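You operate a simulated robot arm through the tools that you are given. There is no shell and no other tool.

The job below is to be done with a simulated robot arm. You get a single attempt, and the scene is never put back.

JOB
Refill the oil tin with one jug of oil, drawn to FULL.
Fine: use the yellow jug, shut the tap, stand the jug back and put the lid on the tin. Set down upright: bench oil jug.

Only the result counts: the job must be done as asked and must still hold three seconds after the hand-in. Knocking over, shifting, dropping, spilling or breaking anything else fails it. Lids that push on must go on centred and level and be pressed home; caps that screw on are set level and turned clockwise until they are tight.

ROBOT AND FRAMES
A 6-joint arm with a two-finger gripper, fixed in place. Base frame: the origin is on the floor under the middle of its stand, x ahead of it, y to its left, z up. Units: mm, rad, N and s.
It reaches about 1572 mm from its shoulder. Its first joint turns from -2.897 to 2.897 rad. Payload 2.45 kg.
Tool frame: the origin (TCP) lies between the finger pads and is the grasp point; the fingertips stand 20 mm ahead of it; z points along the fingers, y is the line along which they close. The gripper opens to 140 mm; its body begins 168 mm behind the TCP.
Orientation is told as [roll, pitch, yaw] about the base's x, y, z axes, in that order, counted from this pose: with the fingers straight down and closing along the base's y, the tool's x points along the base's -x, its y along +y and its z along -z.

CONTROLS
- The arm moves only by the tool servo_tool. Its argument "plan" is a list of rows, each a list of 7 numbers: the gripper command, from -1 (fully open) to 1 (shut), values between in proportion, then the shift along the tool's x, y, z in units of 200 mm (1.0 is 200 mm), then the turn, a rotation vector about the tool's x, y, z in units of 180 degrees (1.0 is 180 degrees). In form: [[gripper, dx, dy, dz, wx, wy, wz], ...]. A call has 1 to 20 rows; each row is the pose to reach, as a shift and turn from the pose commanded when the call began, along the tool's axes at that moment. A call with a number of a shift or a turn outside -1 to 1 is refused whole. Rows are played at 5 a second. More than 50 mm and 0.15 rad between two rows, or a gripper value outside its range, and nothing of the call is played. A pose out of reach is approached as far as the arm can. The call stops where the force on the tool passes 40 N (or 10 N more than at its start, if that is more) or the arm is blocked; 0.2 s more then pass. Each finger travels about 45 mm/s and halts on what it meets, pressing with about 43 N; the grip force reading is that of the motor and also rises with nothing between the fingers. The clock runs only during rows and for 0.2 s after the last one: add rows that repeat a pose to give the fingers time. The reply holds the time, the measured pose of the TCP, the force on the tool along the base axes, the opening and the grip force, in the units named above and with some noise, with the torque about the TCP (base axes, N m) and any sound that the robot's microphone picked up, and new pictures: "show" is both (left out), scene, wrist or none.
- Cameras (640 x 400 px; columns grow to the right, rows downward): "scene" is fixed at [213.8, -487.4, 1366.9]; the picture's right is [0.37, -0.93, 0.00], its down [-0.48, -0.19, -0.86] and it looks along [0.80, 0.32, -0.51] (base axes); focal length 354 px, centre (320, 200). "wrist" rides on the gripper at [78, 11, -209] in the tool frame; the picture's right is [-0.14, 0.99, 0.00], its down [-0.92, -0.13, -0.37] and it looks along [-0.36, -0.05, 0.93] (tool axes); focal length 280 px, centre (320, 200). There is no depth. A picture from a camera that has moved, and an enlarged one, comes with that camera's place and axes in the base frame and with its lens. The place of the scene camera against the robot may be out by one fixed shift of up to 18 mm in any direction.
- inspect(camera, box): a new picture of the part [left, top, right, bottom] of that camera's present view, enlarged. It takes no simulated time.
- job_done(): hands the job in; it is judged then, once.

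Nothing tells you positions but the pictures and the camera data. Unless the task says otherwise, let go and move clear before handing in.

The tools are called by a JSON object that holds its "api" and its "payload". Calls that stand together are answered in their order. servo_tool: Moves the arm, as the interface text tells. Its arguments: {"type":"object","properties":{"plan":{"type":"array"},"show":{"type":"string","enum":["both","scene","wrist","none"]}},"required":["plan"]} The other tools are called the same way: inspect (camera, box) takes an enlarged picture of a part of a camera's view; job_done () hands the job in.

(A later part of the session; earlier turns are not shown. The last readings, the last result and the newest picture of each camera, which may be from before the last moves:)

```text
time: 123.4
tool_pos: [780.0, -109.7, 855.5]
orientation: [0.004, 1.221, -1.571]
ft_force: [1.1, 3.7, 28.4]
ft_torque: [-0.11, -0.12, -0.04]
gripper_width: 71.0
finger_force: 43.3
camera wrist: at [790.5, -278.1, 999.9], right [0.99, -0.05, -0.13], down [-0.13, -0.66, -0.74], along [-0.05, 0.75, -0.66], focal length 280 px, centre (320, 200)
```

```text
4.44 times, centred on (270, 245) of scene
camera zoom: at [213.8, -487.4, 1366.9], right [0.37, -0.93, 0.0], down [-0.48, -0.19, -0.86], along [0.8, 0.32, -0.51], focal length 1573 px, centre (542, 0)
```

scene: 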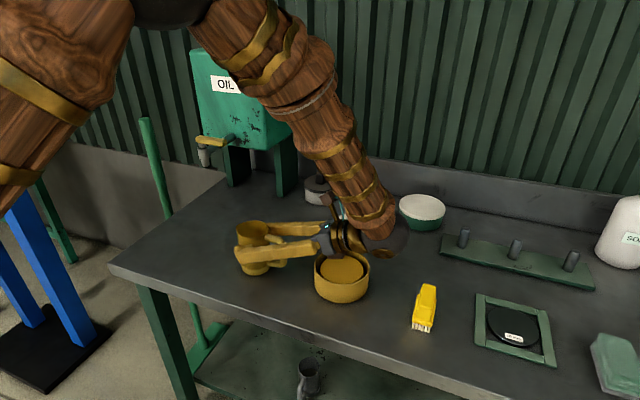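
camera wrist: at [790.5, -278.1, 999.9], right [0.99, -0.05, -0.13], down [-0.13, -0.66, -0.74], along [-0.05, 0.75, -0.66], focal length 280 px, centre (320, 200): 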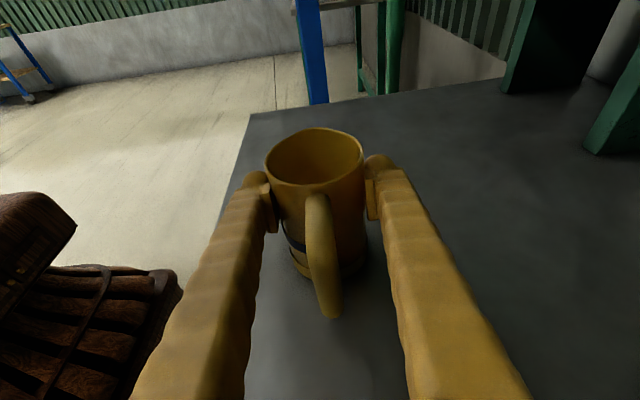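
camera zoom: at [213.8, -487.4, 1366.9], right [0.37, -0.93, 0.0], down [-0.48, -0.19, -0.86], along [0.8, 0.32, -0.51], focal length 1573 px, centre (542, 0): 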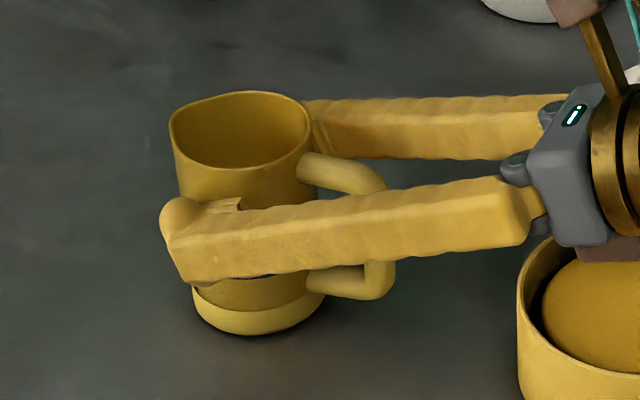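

The jug stands firmly (contact felt). I relieve the pressure by 1 mm, open the fingers and back out.

{"api": "servo_tool", "payload": {"plan": [[1, 0.0065, 0, -0.0024, 0, 0, 0], [0.3, 0.0065, 0, -0.0024, 0, 0, 0], [-0.1, 0.0065, 0, -0.0024, 0, 0, 0], [-0.6, 0.0065, 0, -0.0024, 0, 0, 0], [-0.8, 0.0065, 0, -0.0024, 0, 0, 0], [-0.8, 0.0065, 0, -0.0024, 0, 0, 0], [-0.8, 0.0065, 0, -0.2, 0, 0, 0], [-0.8, 0.0065, 0, -0.4, 0, 0, 0], [-0.8, 0.0065, 0, -0.6, 0, 0, 0], [-0.8, 0.0065, 0, -0.8, 0, 0, 0], [-0.8, 0.0065, 0, -0.8, 0, 0, 0]], "show": "both"}}

{"api": "inspect", "payload": {"camera": "scene", "box": [220, 200, 320, 290]}}

{"api": "inspect", "payload": {"camera": "wrist", "box": [270, 110, 370, 240]}}

```text
time: 125.8
tool_pos: [779.5, -259.9, 910.6]
orientation: [0.0, 1.22, -1.574]
ft_force: [0.0, 0.1, 0.4]
ft_torque: [-0.01, 0.01, 0.03]
gripper_width: 126.2
finger_force: 0.1
camera wrist: at [790.1, -427.8, 1055.6], right [0.99, -0.05, -0.13], down [-0.13, -0.66, -0.74], along [-0.05, 0.75, -0.66], focal length 280 px, centre (320, 200)
```

scene: 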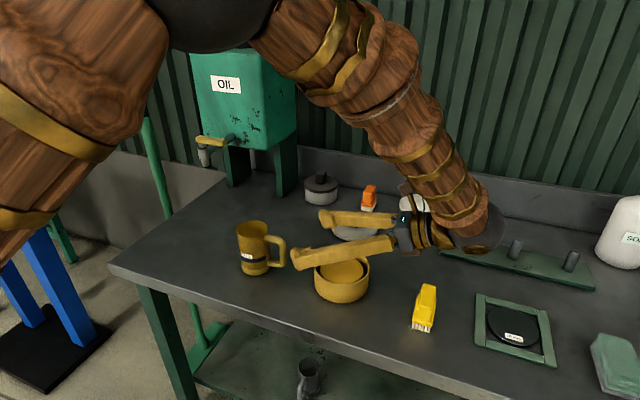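
wrist: 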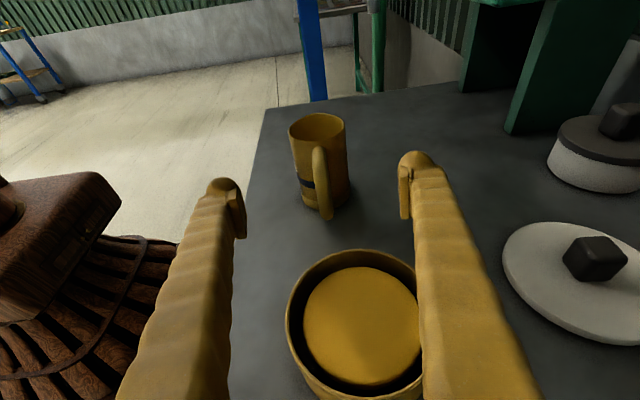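

```text
4.44 times, centred on (270, 245) of scene
camera zoom: at [213.8, -487.4, 1366.9], right [0.37, -0.93, 0.0], down [-0.48, -0.19, -0.86], along [0.8, 0.32, -0.51], focal length 1573 px, centre (542, 0)
```

zoom: 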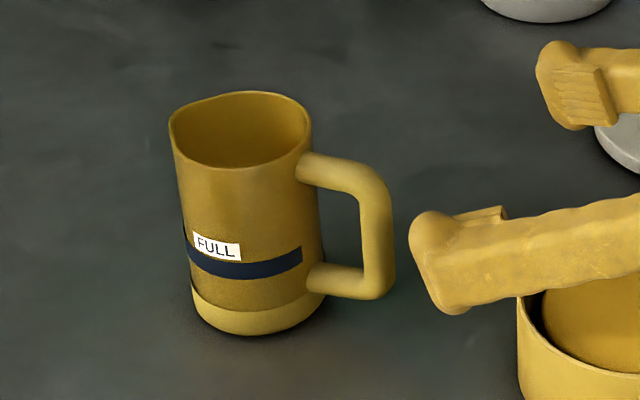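

```text
3.08 times, centred on (320, 175) of wrist
camera zoom: at [790.1, -427.8, 1055.6], right [0.99, -0.05, -0.13], down [-0.13, -0.66, -0.74], along [-0.05, 0.75, -0.66], focal length 863 px, centre (320, 277)
```

zoom: 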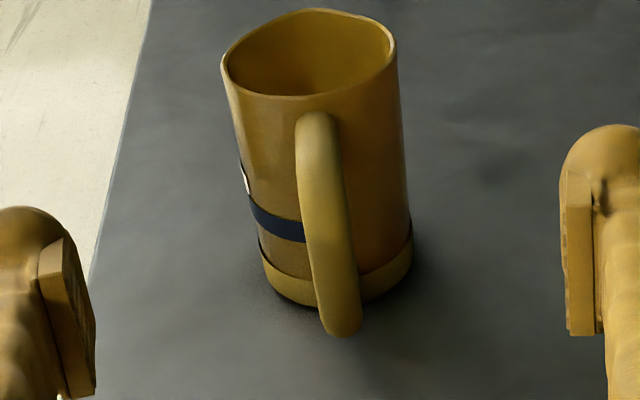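

The jug stands upright in its old place. Now the lid: I raise the tool and swing it vertical to measure the lid and the tin from above.

{"api": "servo_tool", "payload": {"plan": [[-0.6, 0.1, 0, -0.04, 0, 0, 0], [-0.4, 0.2, 0, -0.08, 0, -0.04, 0], [-0.2, 0.3, 0, -0.12, 0, -0.08, 0], [-0.1, 0.4, 0, -0.16, 0, -0.12, 0], [-0.1, 0.5, 0, -0.19, 0, -0.16, 0], [-0.1, 0.6, 0, -0.22, 0, -0.2, 0], [-0.1, 0.7, 0, -0.255, 0, -0.24, 0], [-0.1, 0.8, 0, -0.29, 0, -0.28, 0], [-0.1, 0.9, 0, -0.325, 0, -0.32, 0], [-0.1, 0.94, 0, -0.342, 0, -0.36, 0], [-0.1, 0.94, 0, -0.342, 0, -0.389, 0], [-0.1, 0.94, 0, -0.342, 0, -0.389, 0]], "show": "both"}}

```text
time: 128.4
tool_pos: [780.2, -258.3, 1110.9]
orientation: [-0.001, -0.001, -1.573]
ft_force: [0.2, 0.4, -0.3]
ft_torque: [0.0, 0.02, 0.02]
gripper_width: 76.9
finger_force: 0.1
camera wrist: at [790.9, -179.5, 1319.2], right [0.99, -0.14, 0.0], down [-0.13, -0.92, 0.37], along [-0.05, -0.37, -0.93], focal length 280 px, centre (320, 200)
```

scene: 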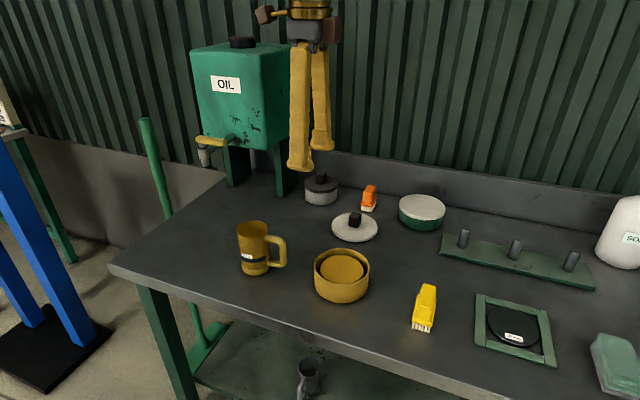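
wrist: 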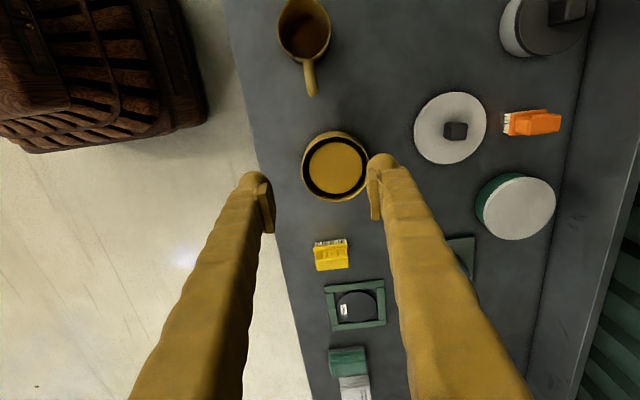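

{"api": "inspect", "payload": {"camera": "wrist", "box": [290, 120, 380, 210]}}

{"api": "inspect", "payload": {"camera": "wrist", "box": [405, 83, 495, 173]}}

```text
4.44 times, centred on (335, 165) of wrist
camera zoom: at [790.9, -179.5, 1319.2], right [0.99, -0.14, 0.0], down [-0.13, -0.92, 0.37], along [-0.05, -0.37, -0.93], focal length 1246 px, centre (253, 356)
```

zoom: 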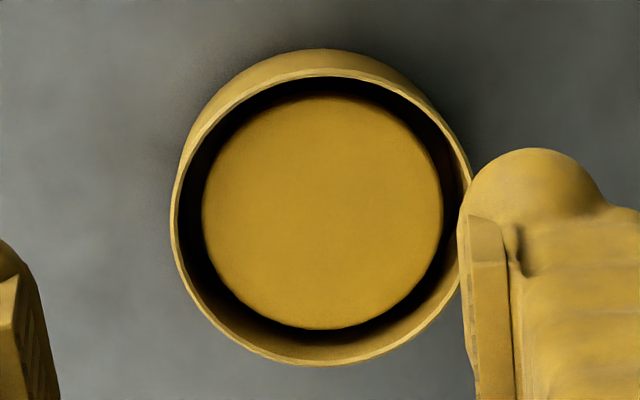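

```text
4.44 times, centred on (450, 128) of wrist
camera zoom: at [790.9, -179.5, 1319.2], right [0.99, -0.14, 0.0], down [-0.13, -0.92, 0.37], along [-0.05, -0.37, -0.93], focal length 1246 px, centre (-258, 520)
```

zoom: 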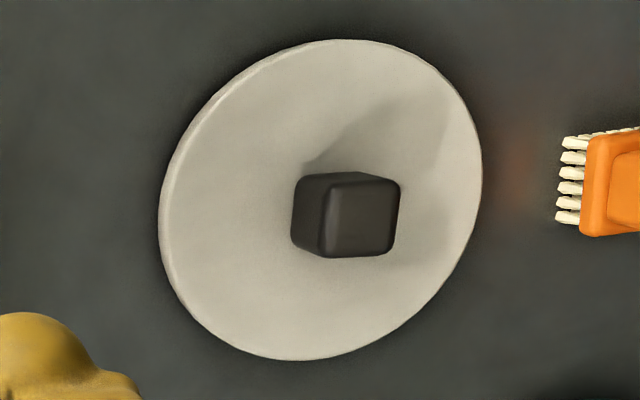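

The tin's centre comes out near (799.6, -317.5). I move over the lid so that I see it in nearly the same camera position.

{"api": "servo_tool", "payload": {"plan": [[-0.1, 0.03, 0.2, 0, 0, 0, 0], [-0.1, 0.06, 0.4, 0, 0, 0, 0], [-0.1, 0.1, 0.6, 0, 0, 0, 0], [-0.1, 0.15, 0.8, 0, 0, 0, 0], [-0.1, 0.19, 0.98, 0, 0, 0, 0], [-0.1, 0.19, 0.98, 0, 0, 0, 0]], "show": "both"}}

{"api": "inspect", "payload": {"camera": "wrist", "box": [295, 125, 385, 215]}}

```text
time: 129.8
tool_pos: [976.6, -222.5, 1109.8]
orientation: [0.0, -0.002, -1.575]
ft_force: [0.1, -0.7, 0.4]
ft_torque: [0.0, 0.03, -0.01]
gripper_width: 76.8
finger_force: 0.0
camera wrist: at [987.9, -142.6, 1318.3], right [0.99, -0.14, 0.0], down [-0.13, -0.92, 0.37], along [-0.05, -0.37, -0.93], focal length 280 px, centre (320, 200)
```

scene: 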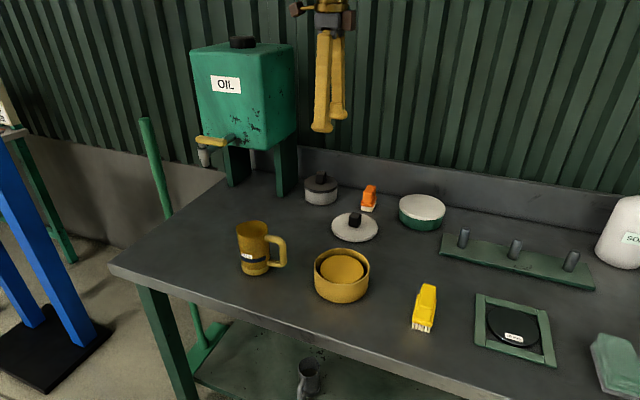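
wrist: 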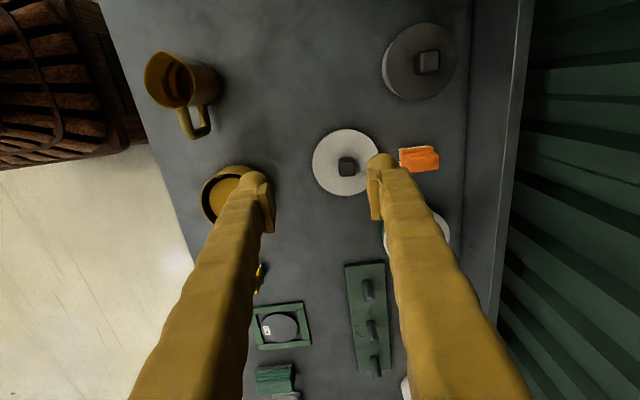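

```text
4.44 times, centred on (340, 170) of wrist
camera zoom: at [987.9, -142.6, 1318.3], right [0.99, -0.14, 0.0], down [-0.13, -0.92, 0.37], along [-0.05, -0.37, -0.93], focal length 1246 px, centre (231, 333)
```

zoom: 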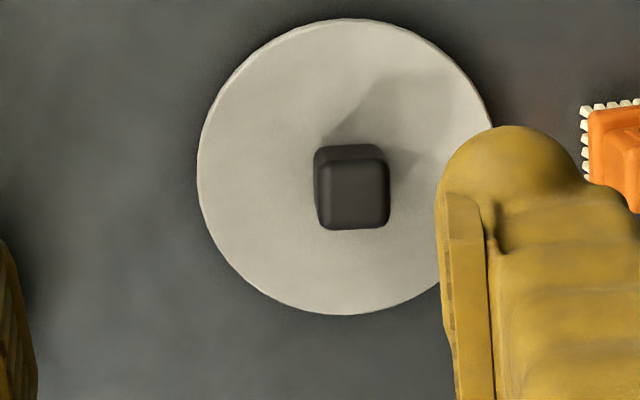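

{"api": "servo_tool", "payload": {"plan": [[-0.6, 0, 0.05, 0, 0, 0, 0], [-1, 0, 0.1, 0, 0, 0, 0], [-1, 0, 0.1, 0, 0, 0, 0], [-1, 0, 0.1, 0, 0, 0, 0], [-1, 0, 0.1, 0, 0, 0, 0]], "show": "wrist"}}

{"api": "inspect", "payload": {"camera": "wrist", "box": [285, 120, 375, 210]}}

```text
time: 131.0
tool_pos: [997.0, -222.5, 1109.5]
orientation: [0.0, -0.002, -1.573]
ft_force: [0.2, 0.2, 0.2]
ft_torque: [0.01, 0.02, 0.01]
gripper_width: 139.8
finger_force: 0.2
camera wrist: at [1007.7, -142.9, 1318.6], right [0.99, -0.14, 0.0], down [-0.13, -0.92, 0.37], along [-0.05, -0.37, -0.93], focal length 280 px, centre (320, 200)
```

wrist: 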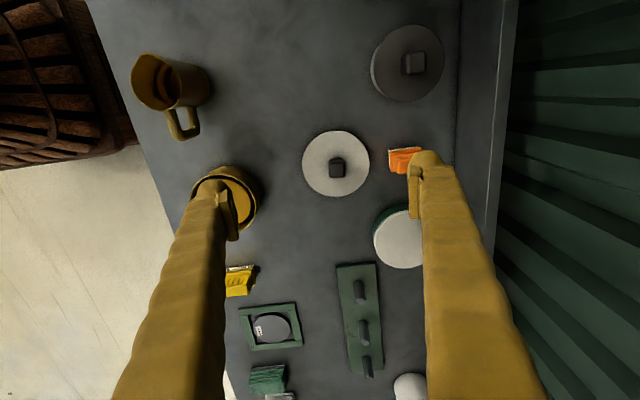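

```text
4.44 times, centred on (330, 165) of wrist
camera zoom: at [1007.7, -142.9, 1318.6], right [0.99, -0.14, 0.0], down [-0.13, -0.92, 0.37], along [-0.05, -0.37, -0.93], focal length 1246 px, centre (276, 356)
```

zoom: 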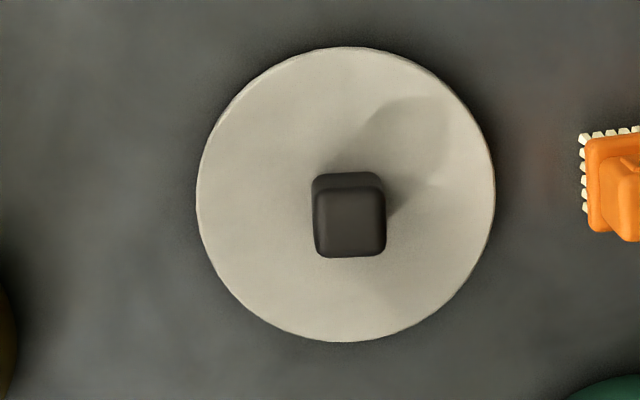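

{"api": "inspect", "payload": {"camera": "wrist", "box": [322, 152, 352, 184]}}

{"api": "inspect", "payload": {"camera": "scene", "box": [325, 200, 385, 250]}}

```text
12.50 times, centred on (337, 168) of wrist
camera zoom: at [1007.7, -142.9, 1318.6], right [0.99, -0.14, 0.0], down [-0.13, -0.92, 0.37], along [-0.05, -0.37, -0.93], focal length 3505 px, centre (108, 600)
```

zoom: 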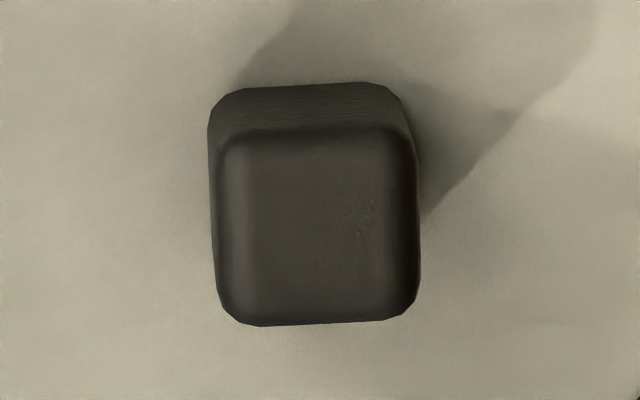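

```text
8.00 times, centred on (355, 225) of scene
camera zoom: at [213.8, -487.4, 1366.9], right [0.37, -0.93, 0.0], down [-0.48, -0.19, -0.86], along [0.8, 0.32, -0.51], focal length 2832 px, centre (40, 0)
```

zoom: 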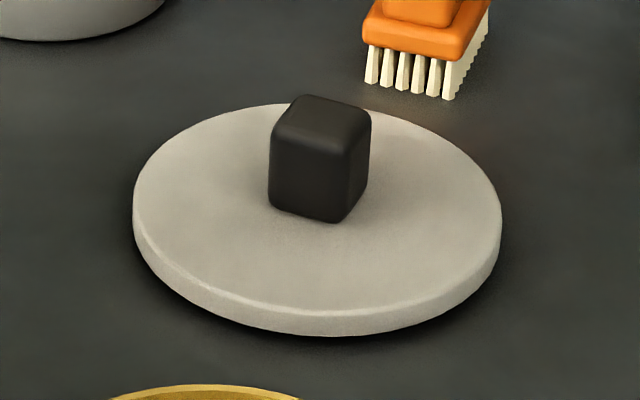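

The lid's centre and knob are near (1018, -280), the knob about 28 mm wide and turned about -4.5°. Before taking it, I go over the tin at the height I'll use for placing, to measure the tin's centre in the tool's own view.

{"api": "servo_tool", "payload": {"plan": [[-1, -0.08, -0.2, 0, 0, 0, 0], [-1, -0.16, -0.4, 0, 0, 0, 0.005], [-1, -0.25, -0.6, 0, 0, 0, 0.01], [-1, -0.36, -0.8, 0, 0, 0, 0.018], [-1, -0.475, -0.987, 0, 0, 0, 0.025], [-1, -0.475, -0.987, 0, 0, 0, 0.025]], "show": "none"}}

{"api": "servo_tool", "payload": {"plan": [[-1, 0, 0, 0.2, 0, 0, 0], [-1, 0, 0, 0.4, 0, 0, 0], [-1, 0, 0, 0.6, 0, 0, 0], [-1, 0, 0, 0.8, 0, 0, 0], [-1, 0, 0, 1.0, 0, 0, 0], [-1, 0, 0, 1.0, 0, 0, 0]], "show": "wrist"}}

```text
time: 132.4
tool_pos: [797.5, -315.3, 1110.7]
orientation: [-0.002, -0.002, -1.654]
ft_force: [0.2, -0.3, -0.5]
ft_torque: [0.0, 0.02, 0.0]
gripper_width: 140.0
finger_force: 0.0
```

```text
time: 133.8
tool_pos: [798.7, -318.0, 908.9]
orientation: [0.0, -0.002, -1.653]
ft_force: [-0.1, -0.1, -0.4]
ft_torque: [0.05, 0.02, -0.02]
gripper_width: 139.9
finger_force: 0.1
camera wrist: at [815.8, -239.5, 1118.8], right [0.98, -0.22, 0.0], down [-0.2, -0.91, 0.37], along [-0.08, -0.36, -0.93], focal length 280 px, centre (320, 200)
```

wrist: 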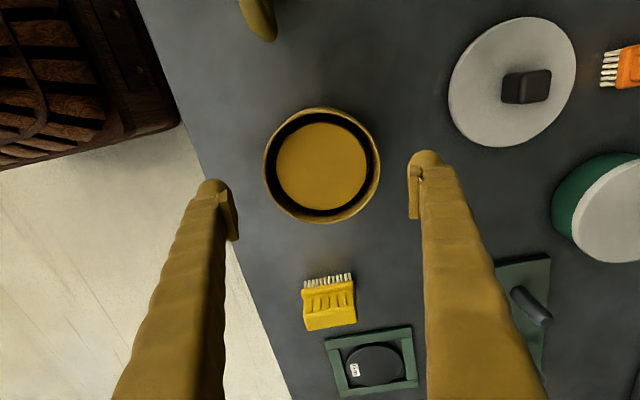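

{"api": "inspect", "payload": {"camera": "wrist", "box": [255, 100, 390, 230]}}

{"api": "inspect", "payload": {"camera": "wrist", "box": [255, 130, 295, 200]}}

{"api": "inspect", "payload": {"camera": "wrist", "box": [350, 130, 390, 200]}}

{"api": "inspect", "payload": {"camera": "wrist", "box": [280, 98, 360, 138]}}

{"api": "inspect", "payload": {"camera": "wrist", "box": [280, 195, 360, 235]}}

```text
3.08 times, centred on (322, 165) of wrist
camera zoom: at [815.8, -239.5, 1118.8], right [0.98, -0.22, 0.0], down [-0.2, -0.91, 0.37], along [-0.08, -0.36, -0.93], focal length 863 px, centre (312, 308)
```

zoom: 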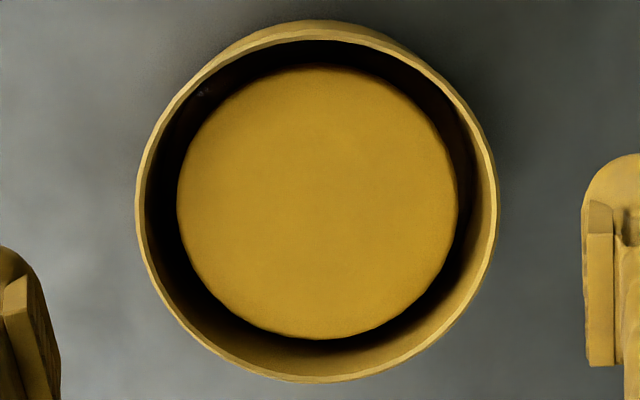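

```text
5.71 times, centred on (275, 165) of wrist
camera zoom: at [815.8, -239.5, 1118.8], right [0.98, -0.22, 0.0], down [-0.2, -0.91, 0.37], along [-0.08, -0.36, -0.93], focal length 1602 px, centre (577, 400)
```

zoom: 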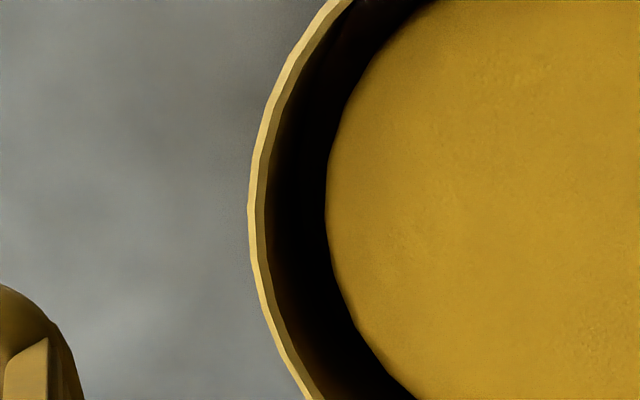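

```text
5.71 times, centred on (370, 165) of wrist
camera zoom: at [815.8, -239.5, 1118.8], right [0.98, -0.22, 0.0], down [-0.2, -0.91, 0.37], along [-0.08, -0.36, -0.93], focal length 1602 px, centre (34, 400)
```

zoom: 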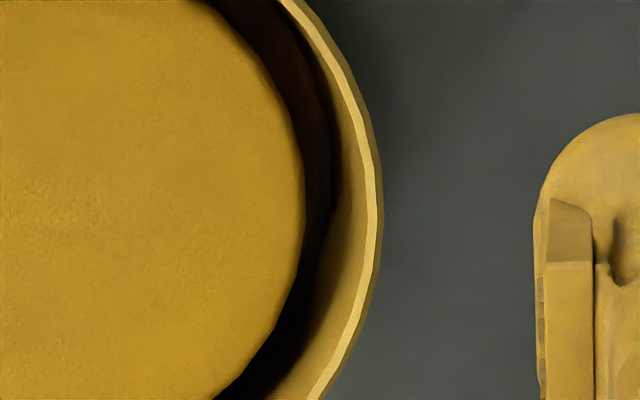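

```text
8.00 times, centred on (320, 118) of wrist
camera zoom: at [815.8, -239.5, 1118.8], right [0.98, -0.22, 0.0], down [-0.2, -0.91, 0.37], along [-0.08, -0.36, -0.93], focal length 2243 px, centre (320, 856)
```

zoom: 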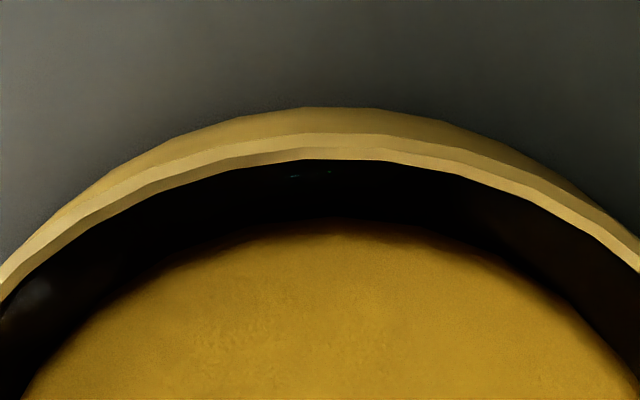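

```text
8.00 times, centred on (320, 215) of wrist
camera zoom: at [815.8, -239.5, 1118.8], right [0.98, -0.22, 0.0], down [-0.2, -0.91, 0.37], along [-0.08, -0.36, -0.93], focal length 2243 px, centre (320, 80)
```

zoom: 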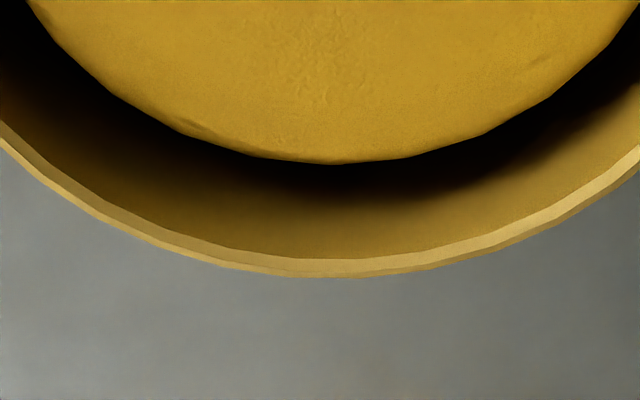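

The tin's centre lies at about (-1.9, +1.5) mm in the tool frame at this pose. Now I go over the lid at the same height and measure it the same way.

{"api": "servo_tool", "payload": {"plan": [[-1, 0.05, 0.2, 0, 0, 0, 0], [-1, 0.1, 0.4, 0, 0, 0, 0], [-1, 0.15, 0.6, 0, 0, 0, 0], [-1, 0.2, 0.8, 0, 0, 0, 0], [-1, 0.25, 0.99, 0, 0, 0, 0]], "show": "none"}}

{"api": "servo_tool", "payload": {"plan": [[-1, 0.03, 0.089, 0, 0, 0, 0], [-1, 0.03, 0.089, 0, 0, 0, 0]], "show": "wrist"}}

{"api": "inspect", "payload": {"camera": "wrist", "box": [255, 100, 390, 230]}}

{"api": "inspect", "payload": {"camera": "wrist", "box": [302, 138, 342, 190]}}

```text
time: 135.0
tool_pos: [1000.0, -282.6, 910.0]
orientation: [0.001, -0.003, -1.653]
ft_force: [-0.1, 0.2, 0.3]
ft_torque: [0.04, -0.02, -0.01]
gripper_width: 140.0
finger_force: 0.1
```

```text
time: 135.6
tool_pos: [1017.0, -279.1, 911.1]
orientation: [0.001, -0.002, -1.653]
ft_force: [0.7, -0.3, -0.2]
ft_torque: [-0.01, 0.0, -0.01]
gripper_width: 140.2
finger_force: 0.1
camera wrist: at [1034.7, -199.9, 1118.9], right [0.98, -0.22, 0.0], down [-0.2, -0.91, 0.37], along [-0.08, -0.36, -0.93], focal length 280 px, centre (320, 200)
```

wrist: 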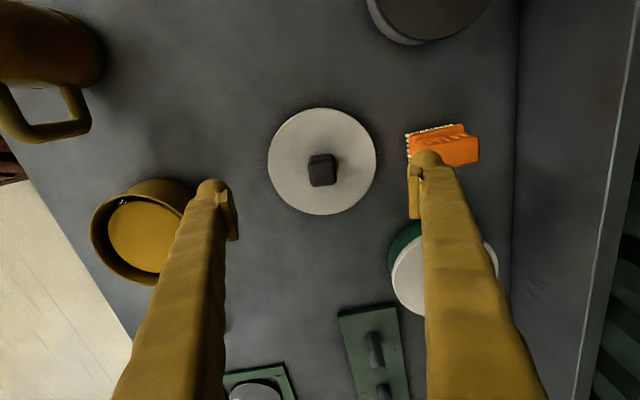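

```text
3.08 times, centred on (322, 165) of wrist
camera zoom: at [1034.7, -199.9, 1118.9], right [0.98, -0.22, 0.0], down [-0.2, -0.91, 0.37], along [-0.08, -0.36, -0.93], focal length 863 px, centre (312, 308)
```

zoom: 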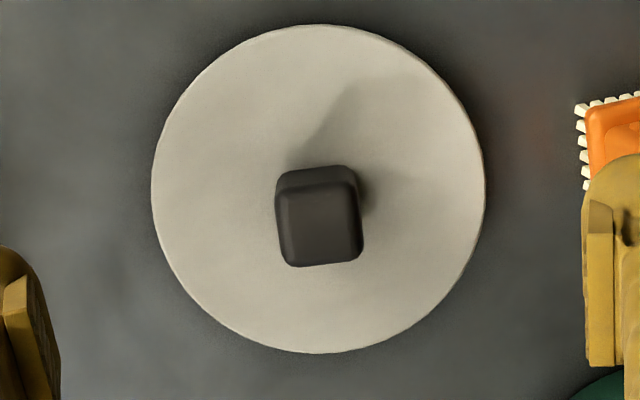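

```text
7.69 times, centred on (322, 164) of wrist
camera zoom: at [1034.7, -199.9, 1118.9], right [0.98, -0.22, 0.0], down [-0.2, -0.91, 0.37], along [-0.08, -0.36, -0.93], focal length 2157 px, centre (305, 477)
```

zoom: 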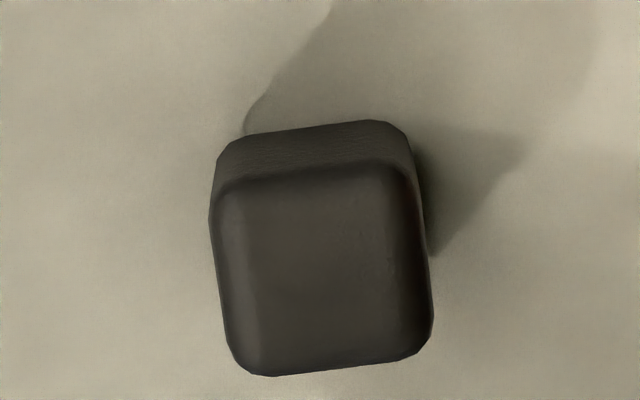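

The knob is at about (-5.5, +1.8) mm in the tool frame and aligned with the pads. I centre over it, narrow the opening and descend to just above it.

{"api": "servo_tool", "payload": {"plan": [[-0.6, -0.0275, 0.009, 0, 0, 0, 0], [-0.2, -0.0275, 0.009, 0, 0, 0, 0], [0.1, -0.0275, 0.009, 0.1, 0, 0, 0], [0.1, -0.0275, 0.009, 0.2, 0, 0, 0], [0.1, -0.0275, 0.009, 0.3, 0, 0, 0], [0.1, -0.0275, 0.009, 0.3, 0, 0, 0]], "show": "both"}}

{"api": "inspect", "payload": {"camera": "scene", "box": [320, 180, 400, 250]}}

{"api": "inspect", "payload": {"camera": "wrist", "box": [250, 130, 390, 260]}}

```text
time: 137.0
tool_pos: [1018.8, -285.6, 850.1]
orientation: [0.001, -0.001, -1.653]
ft_force: [-0.3, -0.1, 0.2]
ft_torque: [-0.01, 0.01, -0.01]
gripper_width: 63.1
finger_force: 0.0
camera wrist: at [1036.2, -206.0, 1058.9], right [0.98, -0.22, 0.0], down [-0.2, -0.91, 0.37], along [-0.08, -0.36, -0.93], focal length 280 px, centre (320, 200)
```

scene: 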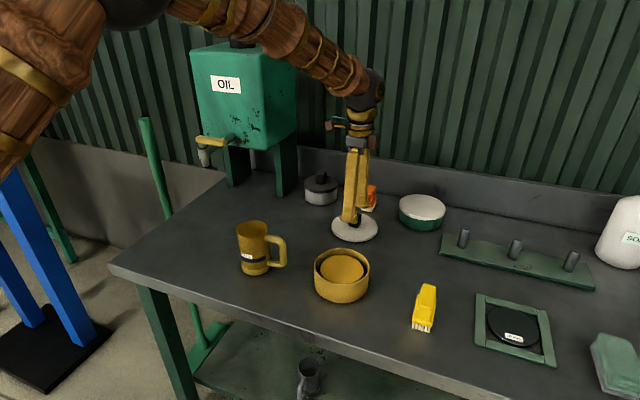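
wrist: 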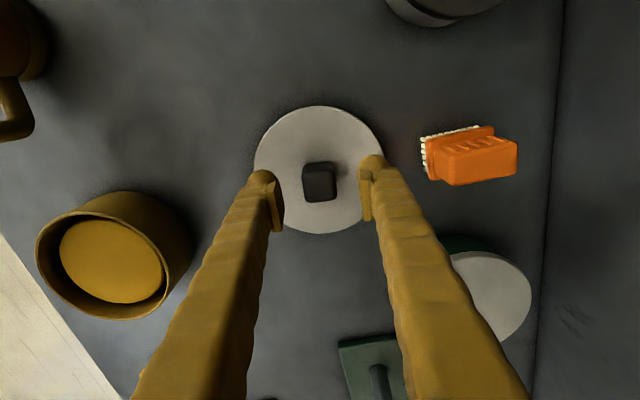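

```text
5.71 times, centred on (360, 215) of scene
camera zoom: at [213.8, -487.4, 1366.9], right [0.37, -0.93, 0.0], down [-0.48, -0.19, -0.86], along [0.8, 0.32, -0.51], focal length 2023 px, centre (91, 114)
```

zoom: 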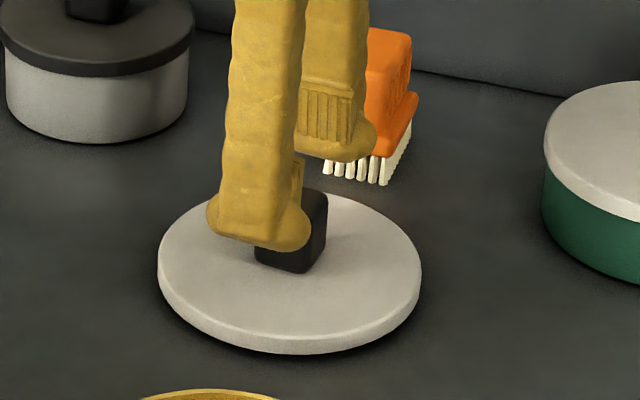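

```text
3.08 times, centred on (320, 195) of wrist
camera zoom: at [1036.2, -206.0, 1058.9], right [0.98, -0.22, 0.0], down [-0.2, -0.91, 0.37], along [-0.08, -0.36, -0.93], focal length 863 px, centre (320, 215)
```

zoom: 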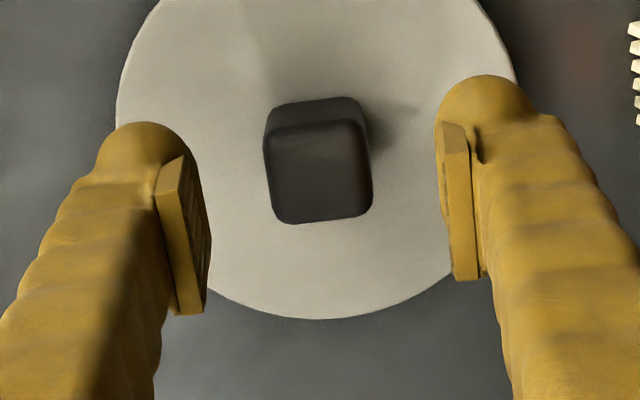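

The knob is centred between the pads. I lower 30 mm and grip it.

{"api": "servo_tool", "payload": {"plan": [[0.1, 0, 0, 0.06, 0, 0, 0], [0.1, 0, 0, 0.12, 0, 0, 0], [0.1, 0, 0, 0.15, 0, 0, 0], [0.1, 0, 0, 0.15, 0, 0, 0]], "show": "scene"}}

{"api": "inspect", "payload": {"camera": "scene", "box": [320, 190, 400, 250]}}

{"api": "inspect", "payload": {"camera": "wrist", "box": [240, 100, 400, 260]}}

```text
time: 138.0
tool_pos: [1019.6, -283.0, 819.3]
orientation: [0.0, -0.002, -1.653]
ft_force: [-0.4, 0.1, -0.4]
ft_torque: [-0.01, -0.01, -0.01]
gripper_width: 62.8
finger_force: 0.1
```

scene: 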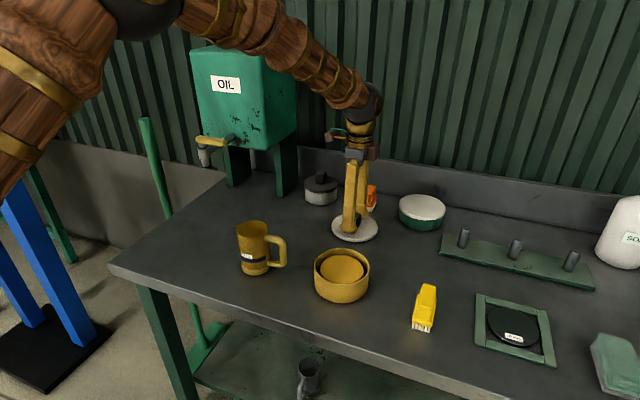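

```text
6.67 times, centred on (360, 220) of scene
camera zoom: at [213.8, -487.4, 1366.9], right [0.37, -0.93, 0.0], down [-0.48, -0.19, -0.86], along [0.8, 0.32, -0.51], focal length 2360 px, centre (53, 67)
```

zoom: 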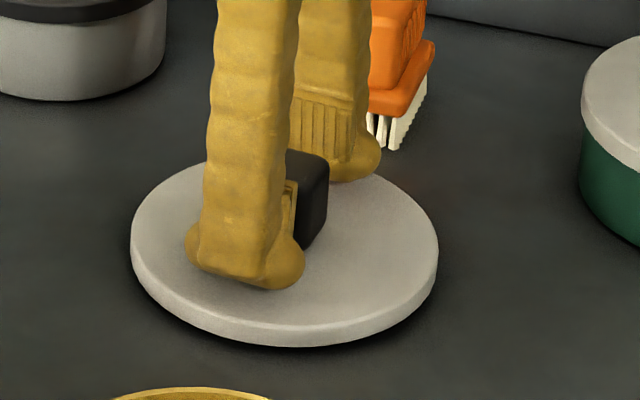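

```text
2.50 times, centred on (320, 180) of wrist
camera zoom: at [1036.2, -205.8, 1028.6], right [0.98, -0.22, 0.0], down [-0.2, -0.91, 0.37], along [-0.08, -0.36, -0.93], focal length 701 px, centre (320, 250)
```

zoom: 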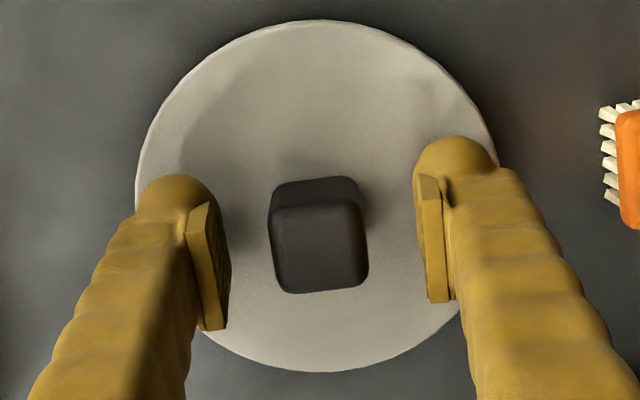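

{"api": "servo_tool", "payload": {"plan": [[0.3, 0, 0, 0, 0, 0, 0], [0.45, 0, 0, 0, 0, 0, 0], [0.55, 0, 0, 0, 0, 0, 0], [1, 0, 0, 0, 0, 0, 0], [1, 0, 0, 0, 0, 0, 0], [1, 0, 0, 0, 0, 0, 0], [1, 0, 0, 0, 0, 0, 0]], "show": "scene"}}

{"api": "inspect", "payload": {"camera": "wrist", "box": [240, 100, 400, 260]}}

```text
time: 139.6
tool_pos: [1018.4, -284.0, 819.9]
orientation: [0.0, -0.002, -1.654]
ft_force: [-0.4, -0.1, 0.5]
ft_torque: [0.01, 0.05, 0.01]
gripper_width: 28.6
finger_force: 42.8
```

scene: 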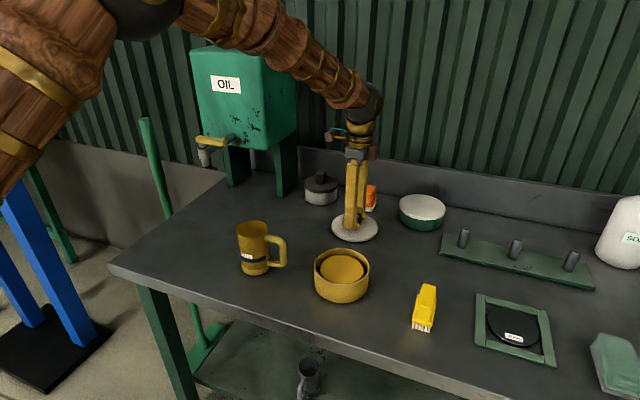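

```text
2.50 times, centred on (320, 180) of wrist
camera zoom: at [1036.2, -205.8, 1028.8], right [0.98, -0.22, 0.0], down [-0.2, -0.91, 0.37], along [-0.08, -0.36, -0.93], focal length 701 px, centre (320, 250)
```

zoom: 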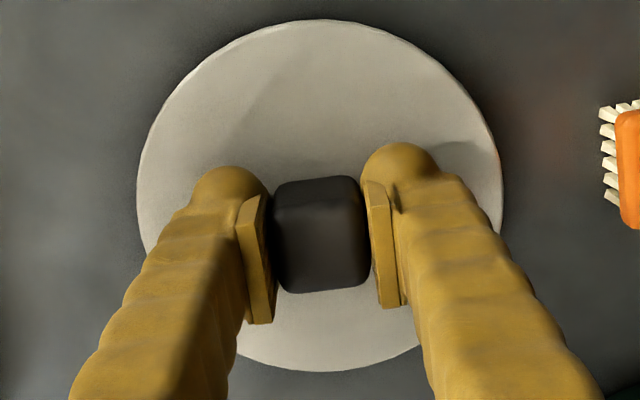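

The knob is held at 28.6 mm. I lift the lid straight up and check that it hangs level.

{"api": "servo_tool", "payload": {"plan": [[1, 0, 0, -0.05, 0, 0, 0], [1, 0, 0, -0.15, 0, 0, 0], [1, 0, 0, -0.3, 0, 0, 0], [1, 0, 0, -0.45, 0, 0, 0], [1, 0, 0, -0.45, 0, 0, 0]], "show": "both"}}

{"api": "inspect", "payload": {"camera": "wrist", "box": [240, 100, 400, 260]}}

{"api": "inspect", "payload": {"camera": "scene", "box": [310, 150, 410, 240]}}

```text
time: 140.8
tool_pos: [1018.9, -283.0, 911.3]
orientation: [0.0, -0.002, -1.653]
ft_force: [-0.2, 0.3, -1.2]
ft_torque: [-0.01, 0.01, 0.0]
gripper_width: 28.7
finger_force: 43.0
camera wrist: at [1036.2, -204.8, 1119.5], right [0.98, -0.22, 0.0], down [-0.2, -0.91, 0.37], along [-0.08, -0.36, -0.93], focal length 280 px, centre (320, 200)
```

scene: 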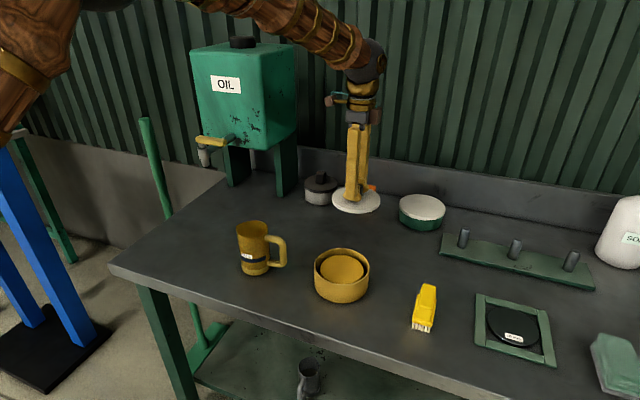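
wrist: 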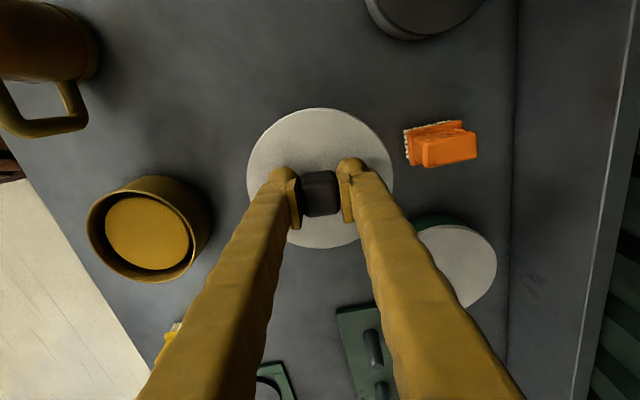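

```text
2.50 times, centred on (320, 180) of wrist
camera zoom: at [1036.2, -204.8, 1119.5], right [0.98, -0.22, 0.0], down [-0.2, -0.91, 0.37], along [-0.08, -0.36, -0.93], focal length 701 px, centre (320, 250)
```

zoom: 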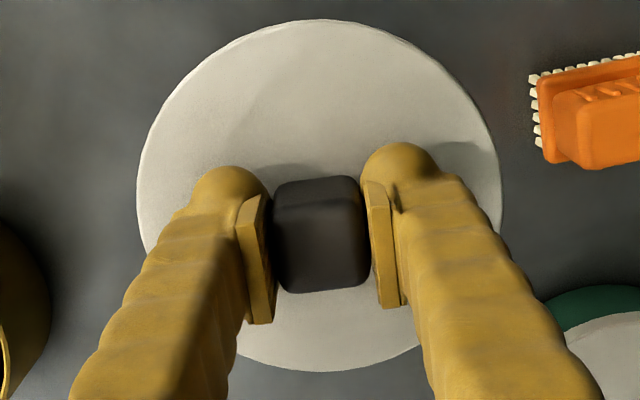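

```text
4.44 times, centred on (360, 195) of scene
camera zoom: at [213.8, -487.4, 1366.9], right [0.37, -0.93, 0.0], down [-0.48, -0.19, -0.86], along [0.8, 0.32, -0.51], focal length 1573 px, centre (142, 222)
```

zoom: 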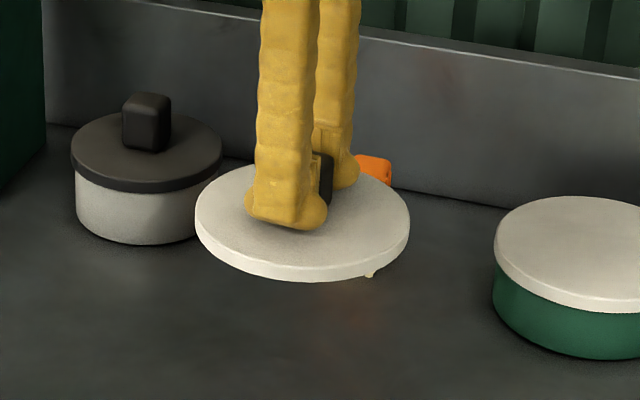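

The lid hangs level and its centre coincides with the TCP within about 1 mm. I carry it over the tin with the measured offset applied, staying about 40 mm above the rim.

{"api": "servo_tool", "payload": {"plan": [[1, -0.035, -0.14, 0, 0, 0, 0], [1, -0.07, -0.28, 0, 0, 0, 0], [1, -0.105, -0.42, 0, 0, 0, 0], [1, -0.14, -0.56, 0, 0, 0, 0], [1, -0.175, -0.7, 0, 0, 0, 0], [1, -0.21, -0.85, 0, 0, 0, 0], [1, -0.2435, -0.99, 0, 0, 0, 0]], "show": "none"}}

{"api": "servo_tool", "payload": {"plan": [[1, -0.0223, -0.091, 0, 0, 0, 0], [1, -0.0223, -0.091, 0, 0, 0, 0], [1, -0.0223, -0.091, 0, 0, 0, 0]], "show": "both"}}

{"api": "inspect", "payload": {"camera": "scene", "box": [290, 210, 400, 310]}}

{"api": "inspect", "payload": {"camera": "wrist", "box": [230, 90, 410, 270]}}

```text
time: 142.4
tool_pos: [818.0, -317.2, 910.8]
orientation: [0.001, 0.0, -1.653]
ft_force: [0.1, -0.4, -1.8]
ft_torque: [0.01, -0.01, -0.01]
gripper_width: 28.6
finger_force: 43.2
```

```text
time: 143.2
tool_pos: [797.8, -318.2, 910.3]
orientation: [0.0, -0.002, -1.653]
ft_force: [0.2, 0.2, -1.1]
ft_torque: [0.03, -0.02, -0.01]
gripper_width: 28.3
finger_force: 43.7
camera wrist: at [816.4, -240.6, 1118.6], right [0.98, -0.22, 0.0], down [-0.2, -0.91, 0.37], along [-0.08, -0.36, -0.93], focal length 280 px, centre (320, 200)
```

scene: 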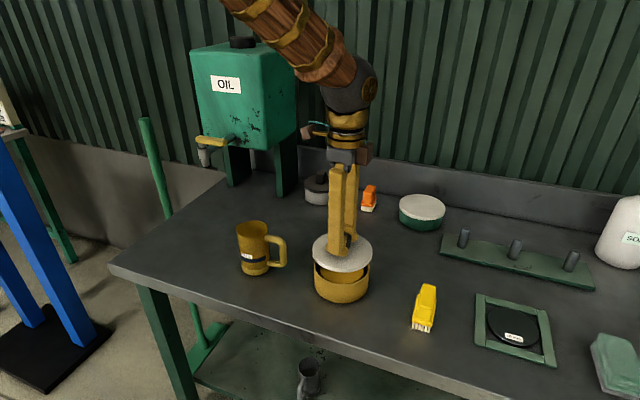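
wrist: 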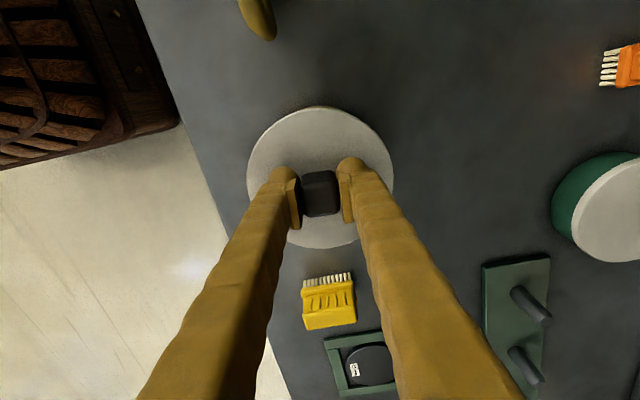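

```text
4.00 times, centred on (345, 260) of scene
camera zoom: at [213.8, -487.4, 1366.9], right [0.37, -0.93, 0.0], down [-0.48, -0.19, -0.86], along [0.8, 0.32, -0.51], focal length 1416 px, centre (220, -40)
```

zoom: 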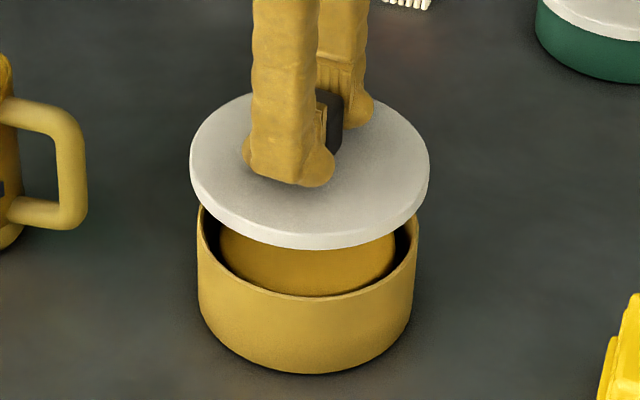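

```text
2.22 times, centred on (320, 180) of wrist
camera zoom: at [816.4, -240.6, 1118.6], right [0.98, -0.22, 0.0], down [-0.2, -0.91, 0.37], along [-0.08, -0.36, -0.93], focal length 623 px, centre (320, 244)
```

zoom: 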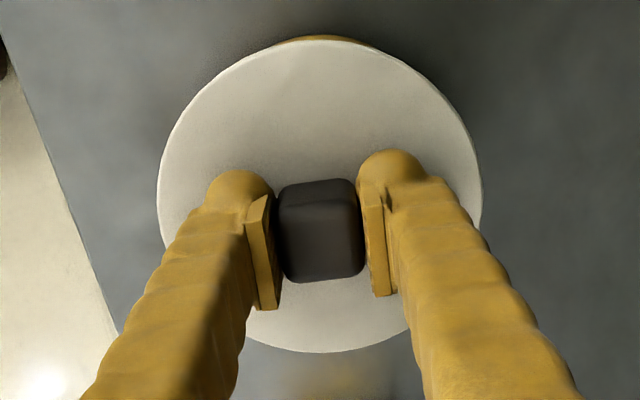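

From the scene the lid and tin line up sideways. I lower to just above the rim and check again.

{"api": "servo_tool", "payload": {"plan": [[1, 0, 0, 0.06, 0, 0, 0], [1, 0, 0, 0.12, 0, 0, 0], [1, 0, 0, 0.165, 0, 0, 0], [1, 0, 0, 0.165, 0, 0, 0]], "show": "none"}}

{"api": "inspect", "payload": {"camera": "scene", "box": [305, 225, 380, 305]}}

{"api": "inspect", "payload": {"camera": "wrist", "box": [230, 90, 410, 270]}}

```text
time: 144.2
tool_pos: [799.2, -319.5, 876.3]
orientation: [0.001, 0.0, -1.652]
ft_force: [-1.1, 0.1, -0.8]
ft_torque: [-0.02, -0.01, -0.01]
gripper_width: 28.5
finger_force: 43.2
```

```text
5.00 times, centred on (342, 265) of scene
camera zoom: at [213.8, -487.4, 1366.9], right [0.37, -0.93, 0.0], down [-0.48, -0.19, -0.86], along [0.8, 0.32, -0.51], focal length 1770 px, centre (208, -125)
```

zoom: 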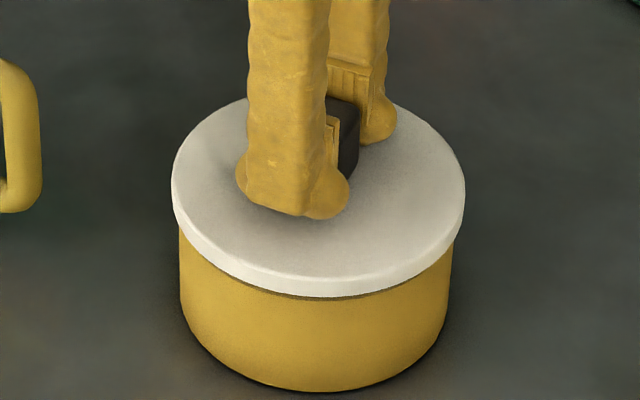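

```text
2.22 times, centred on (320, 180) of wrist
camera zoom: at [816.6, -241.2, 1085.9], right [0.98, -0.22, 0.0], down [-0.2, -0.91, 0.37], along [-0.08, -0.36, -0.93], focal length 623 px, centre (320, 244)
```

zoom: 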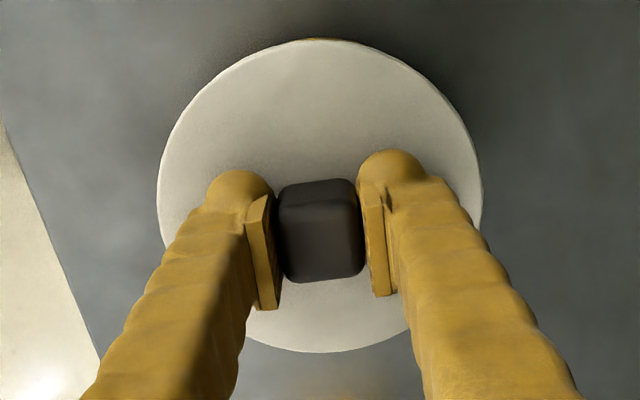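

{"api": "inspect", "payload": {"camera": "scene", "box": [334, 262, 348, 288]}}

{"api": "inspect", "payload": {"camera": "scene", "box": [306, 255, 322, 287]}}

{"api": "inspect", "payload": {"camera": "scene", "box": [358, 255, 374, 287]}}

```text
15.38 times, centred on (341, 275) of scene
camera zoom: at [213.8, -487.4, 1366.9], right [0.37, -0.93, 0.0], down [-0.48, -0.19, -0.86], along [0.8, 0.32, -0.51], focal length 5446 px, centre (-3, -954)
```

zoom: 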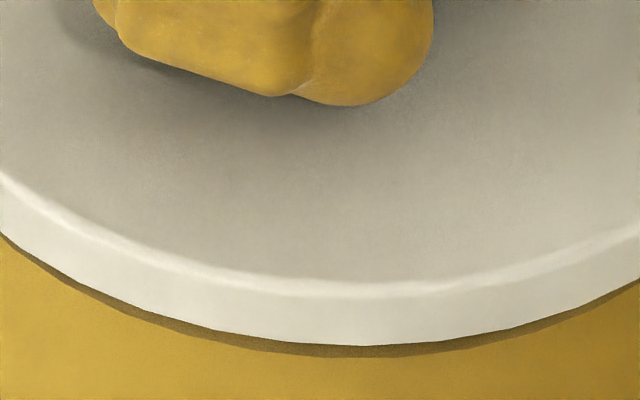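

```text
12.50 times, centred on (314, 271) of scene
camera zoom: at [213.8, -487.4, 1366.9], right [0.37, -0.93, 0.0], down [-0.48, -0.19, -0.86], along [0.8, 0.32, -0.51], focal length 4425 px, centre (395, -688)
```

zoom: 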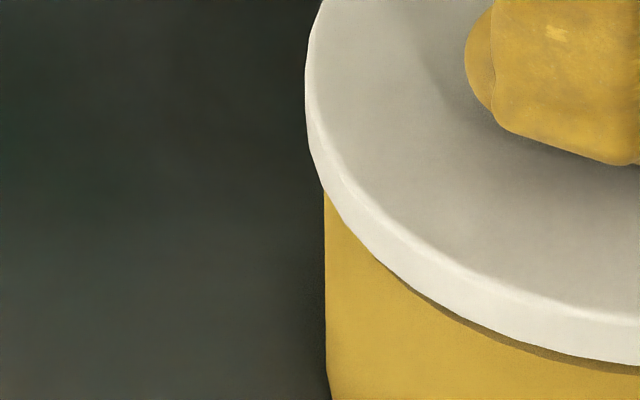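

```text
12.50 times, centred on (366, 271) of scene
camera zoom: at [213.8, -487.4, 1366.9], right [0.37, -0.93, 0.0], down [-0.48, -0.19, -0.86], along [0.8, 0.32, -0.51], focal length 4425 px, centre (-255, -688)
```

zoom: 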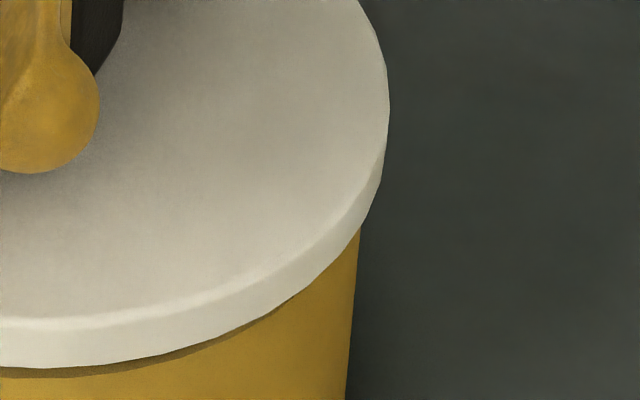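

Alignment is within about 0.5 mm. I lower slowly, watching the force.

{"api": "servo_tool", "payload": {"plan": [[1, 0, 0, 0.01, 0, 0, 0], [1, 0, 0, 0.02, 0, 0, 0], [1, 0, 0, 0.03, 0, 0, 0], [1, 0, 0, 0.04, 0, 0, 0], [1, 0, 0, 0.05, 0, 0, 0], [1, 0, 0, 0.055, 0, 0, 0]], "show": "none"}}

{"api": "inspect", "payload": {"camera": "scene", "box": [305, 225, 380, 305]}}

```text
time: 145.3
tool_pos: [800.8, -318.5, 870.0]
orientation: [0.002, -0.001, -1.652]
ft_force: [-1.7, 1.7, 9.7]
ft_torque: [0.07, 0.04, -0.02]
gripper_width: 28.3
finger_force: 43.6
stopped in row 5: the force on the tool passed its limit at 45 N (the readings are from after the stop); the commanded pose is now the measured one
```

```text
5.00 times, centred on (342, 265) of scene
camera zoom: at [213.8, -487.4, 1366.9], right [0.37, -0.93, 0.0], down [-0.48, -0.19, -0.86], along [0.8, 0.32, -0.51], focal length 1770 px, centre (208, -125)
```

zoom: 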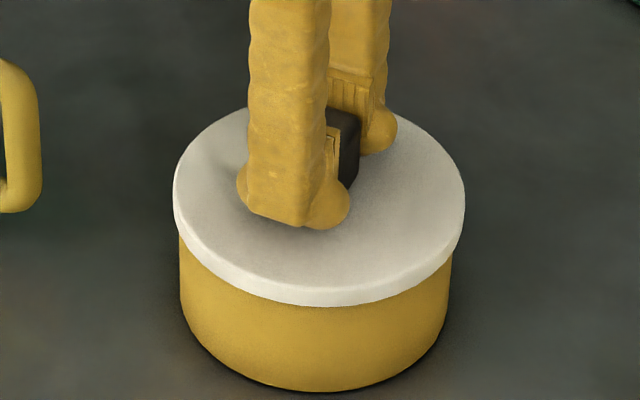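

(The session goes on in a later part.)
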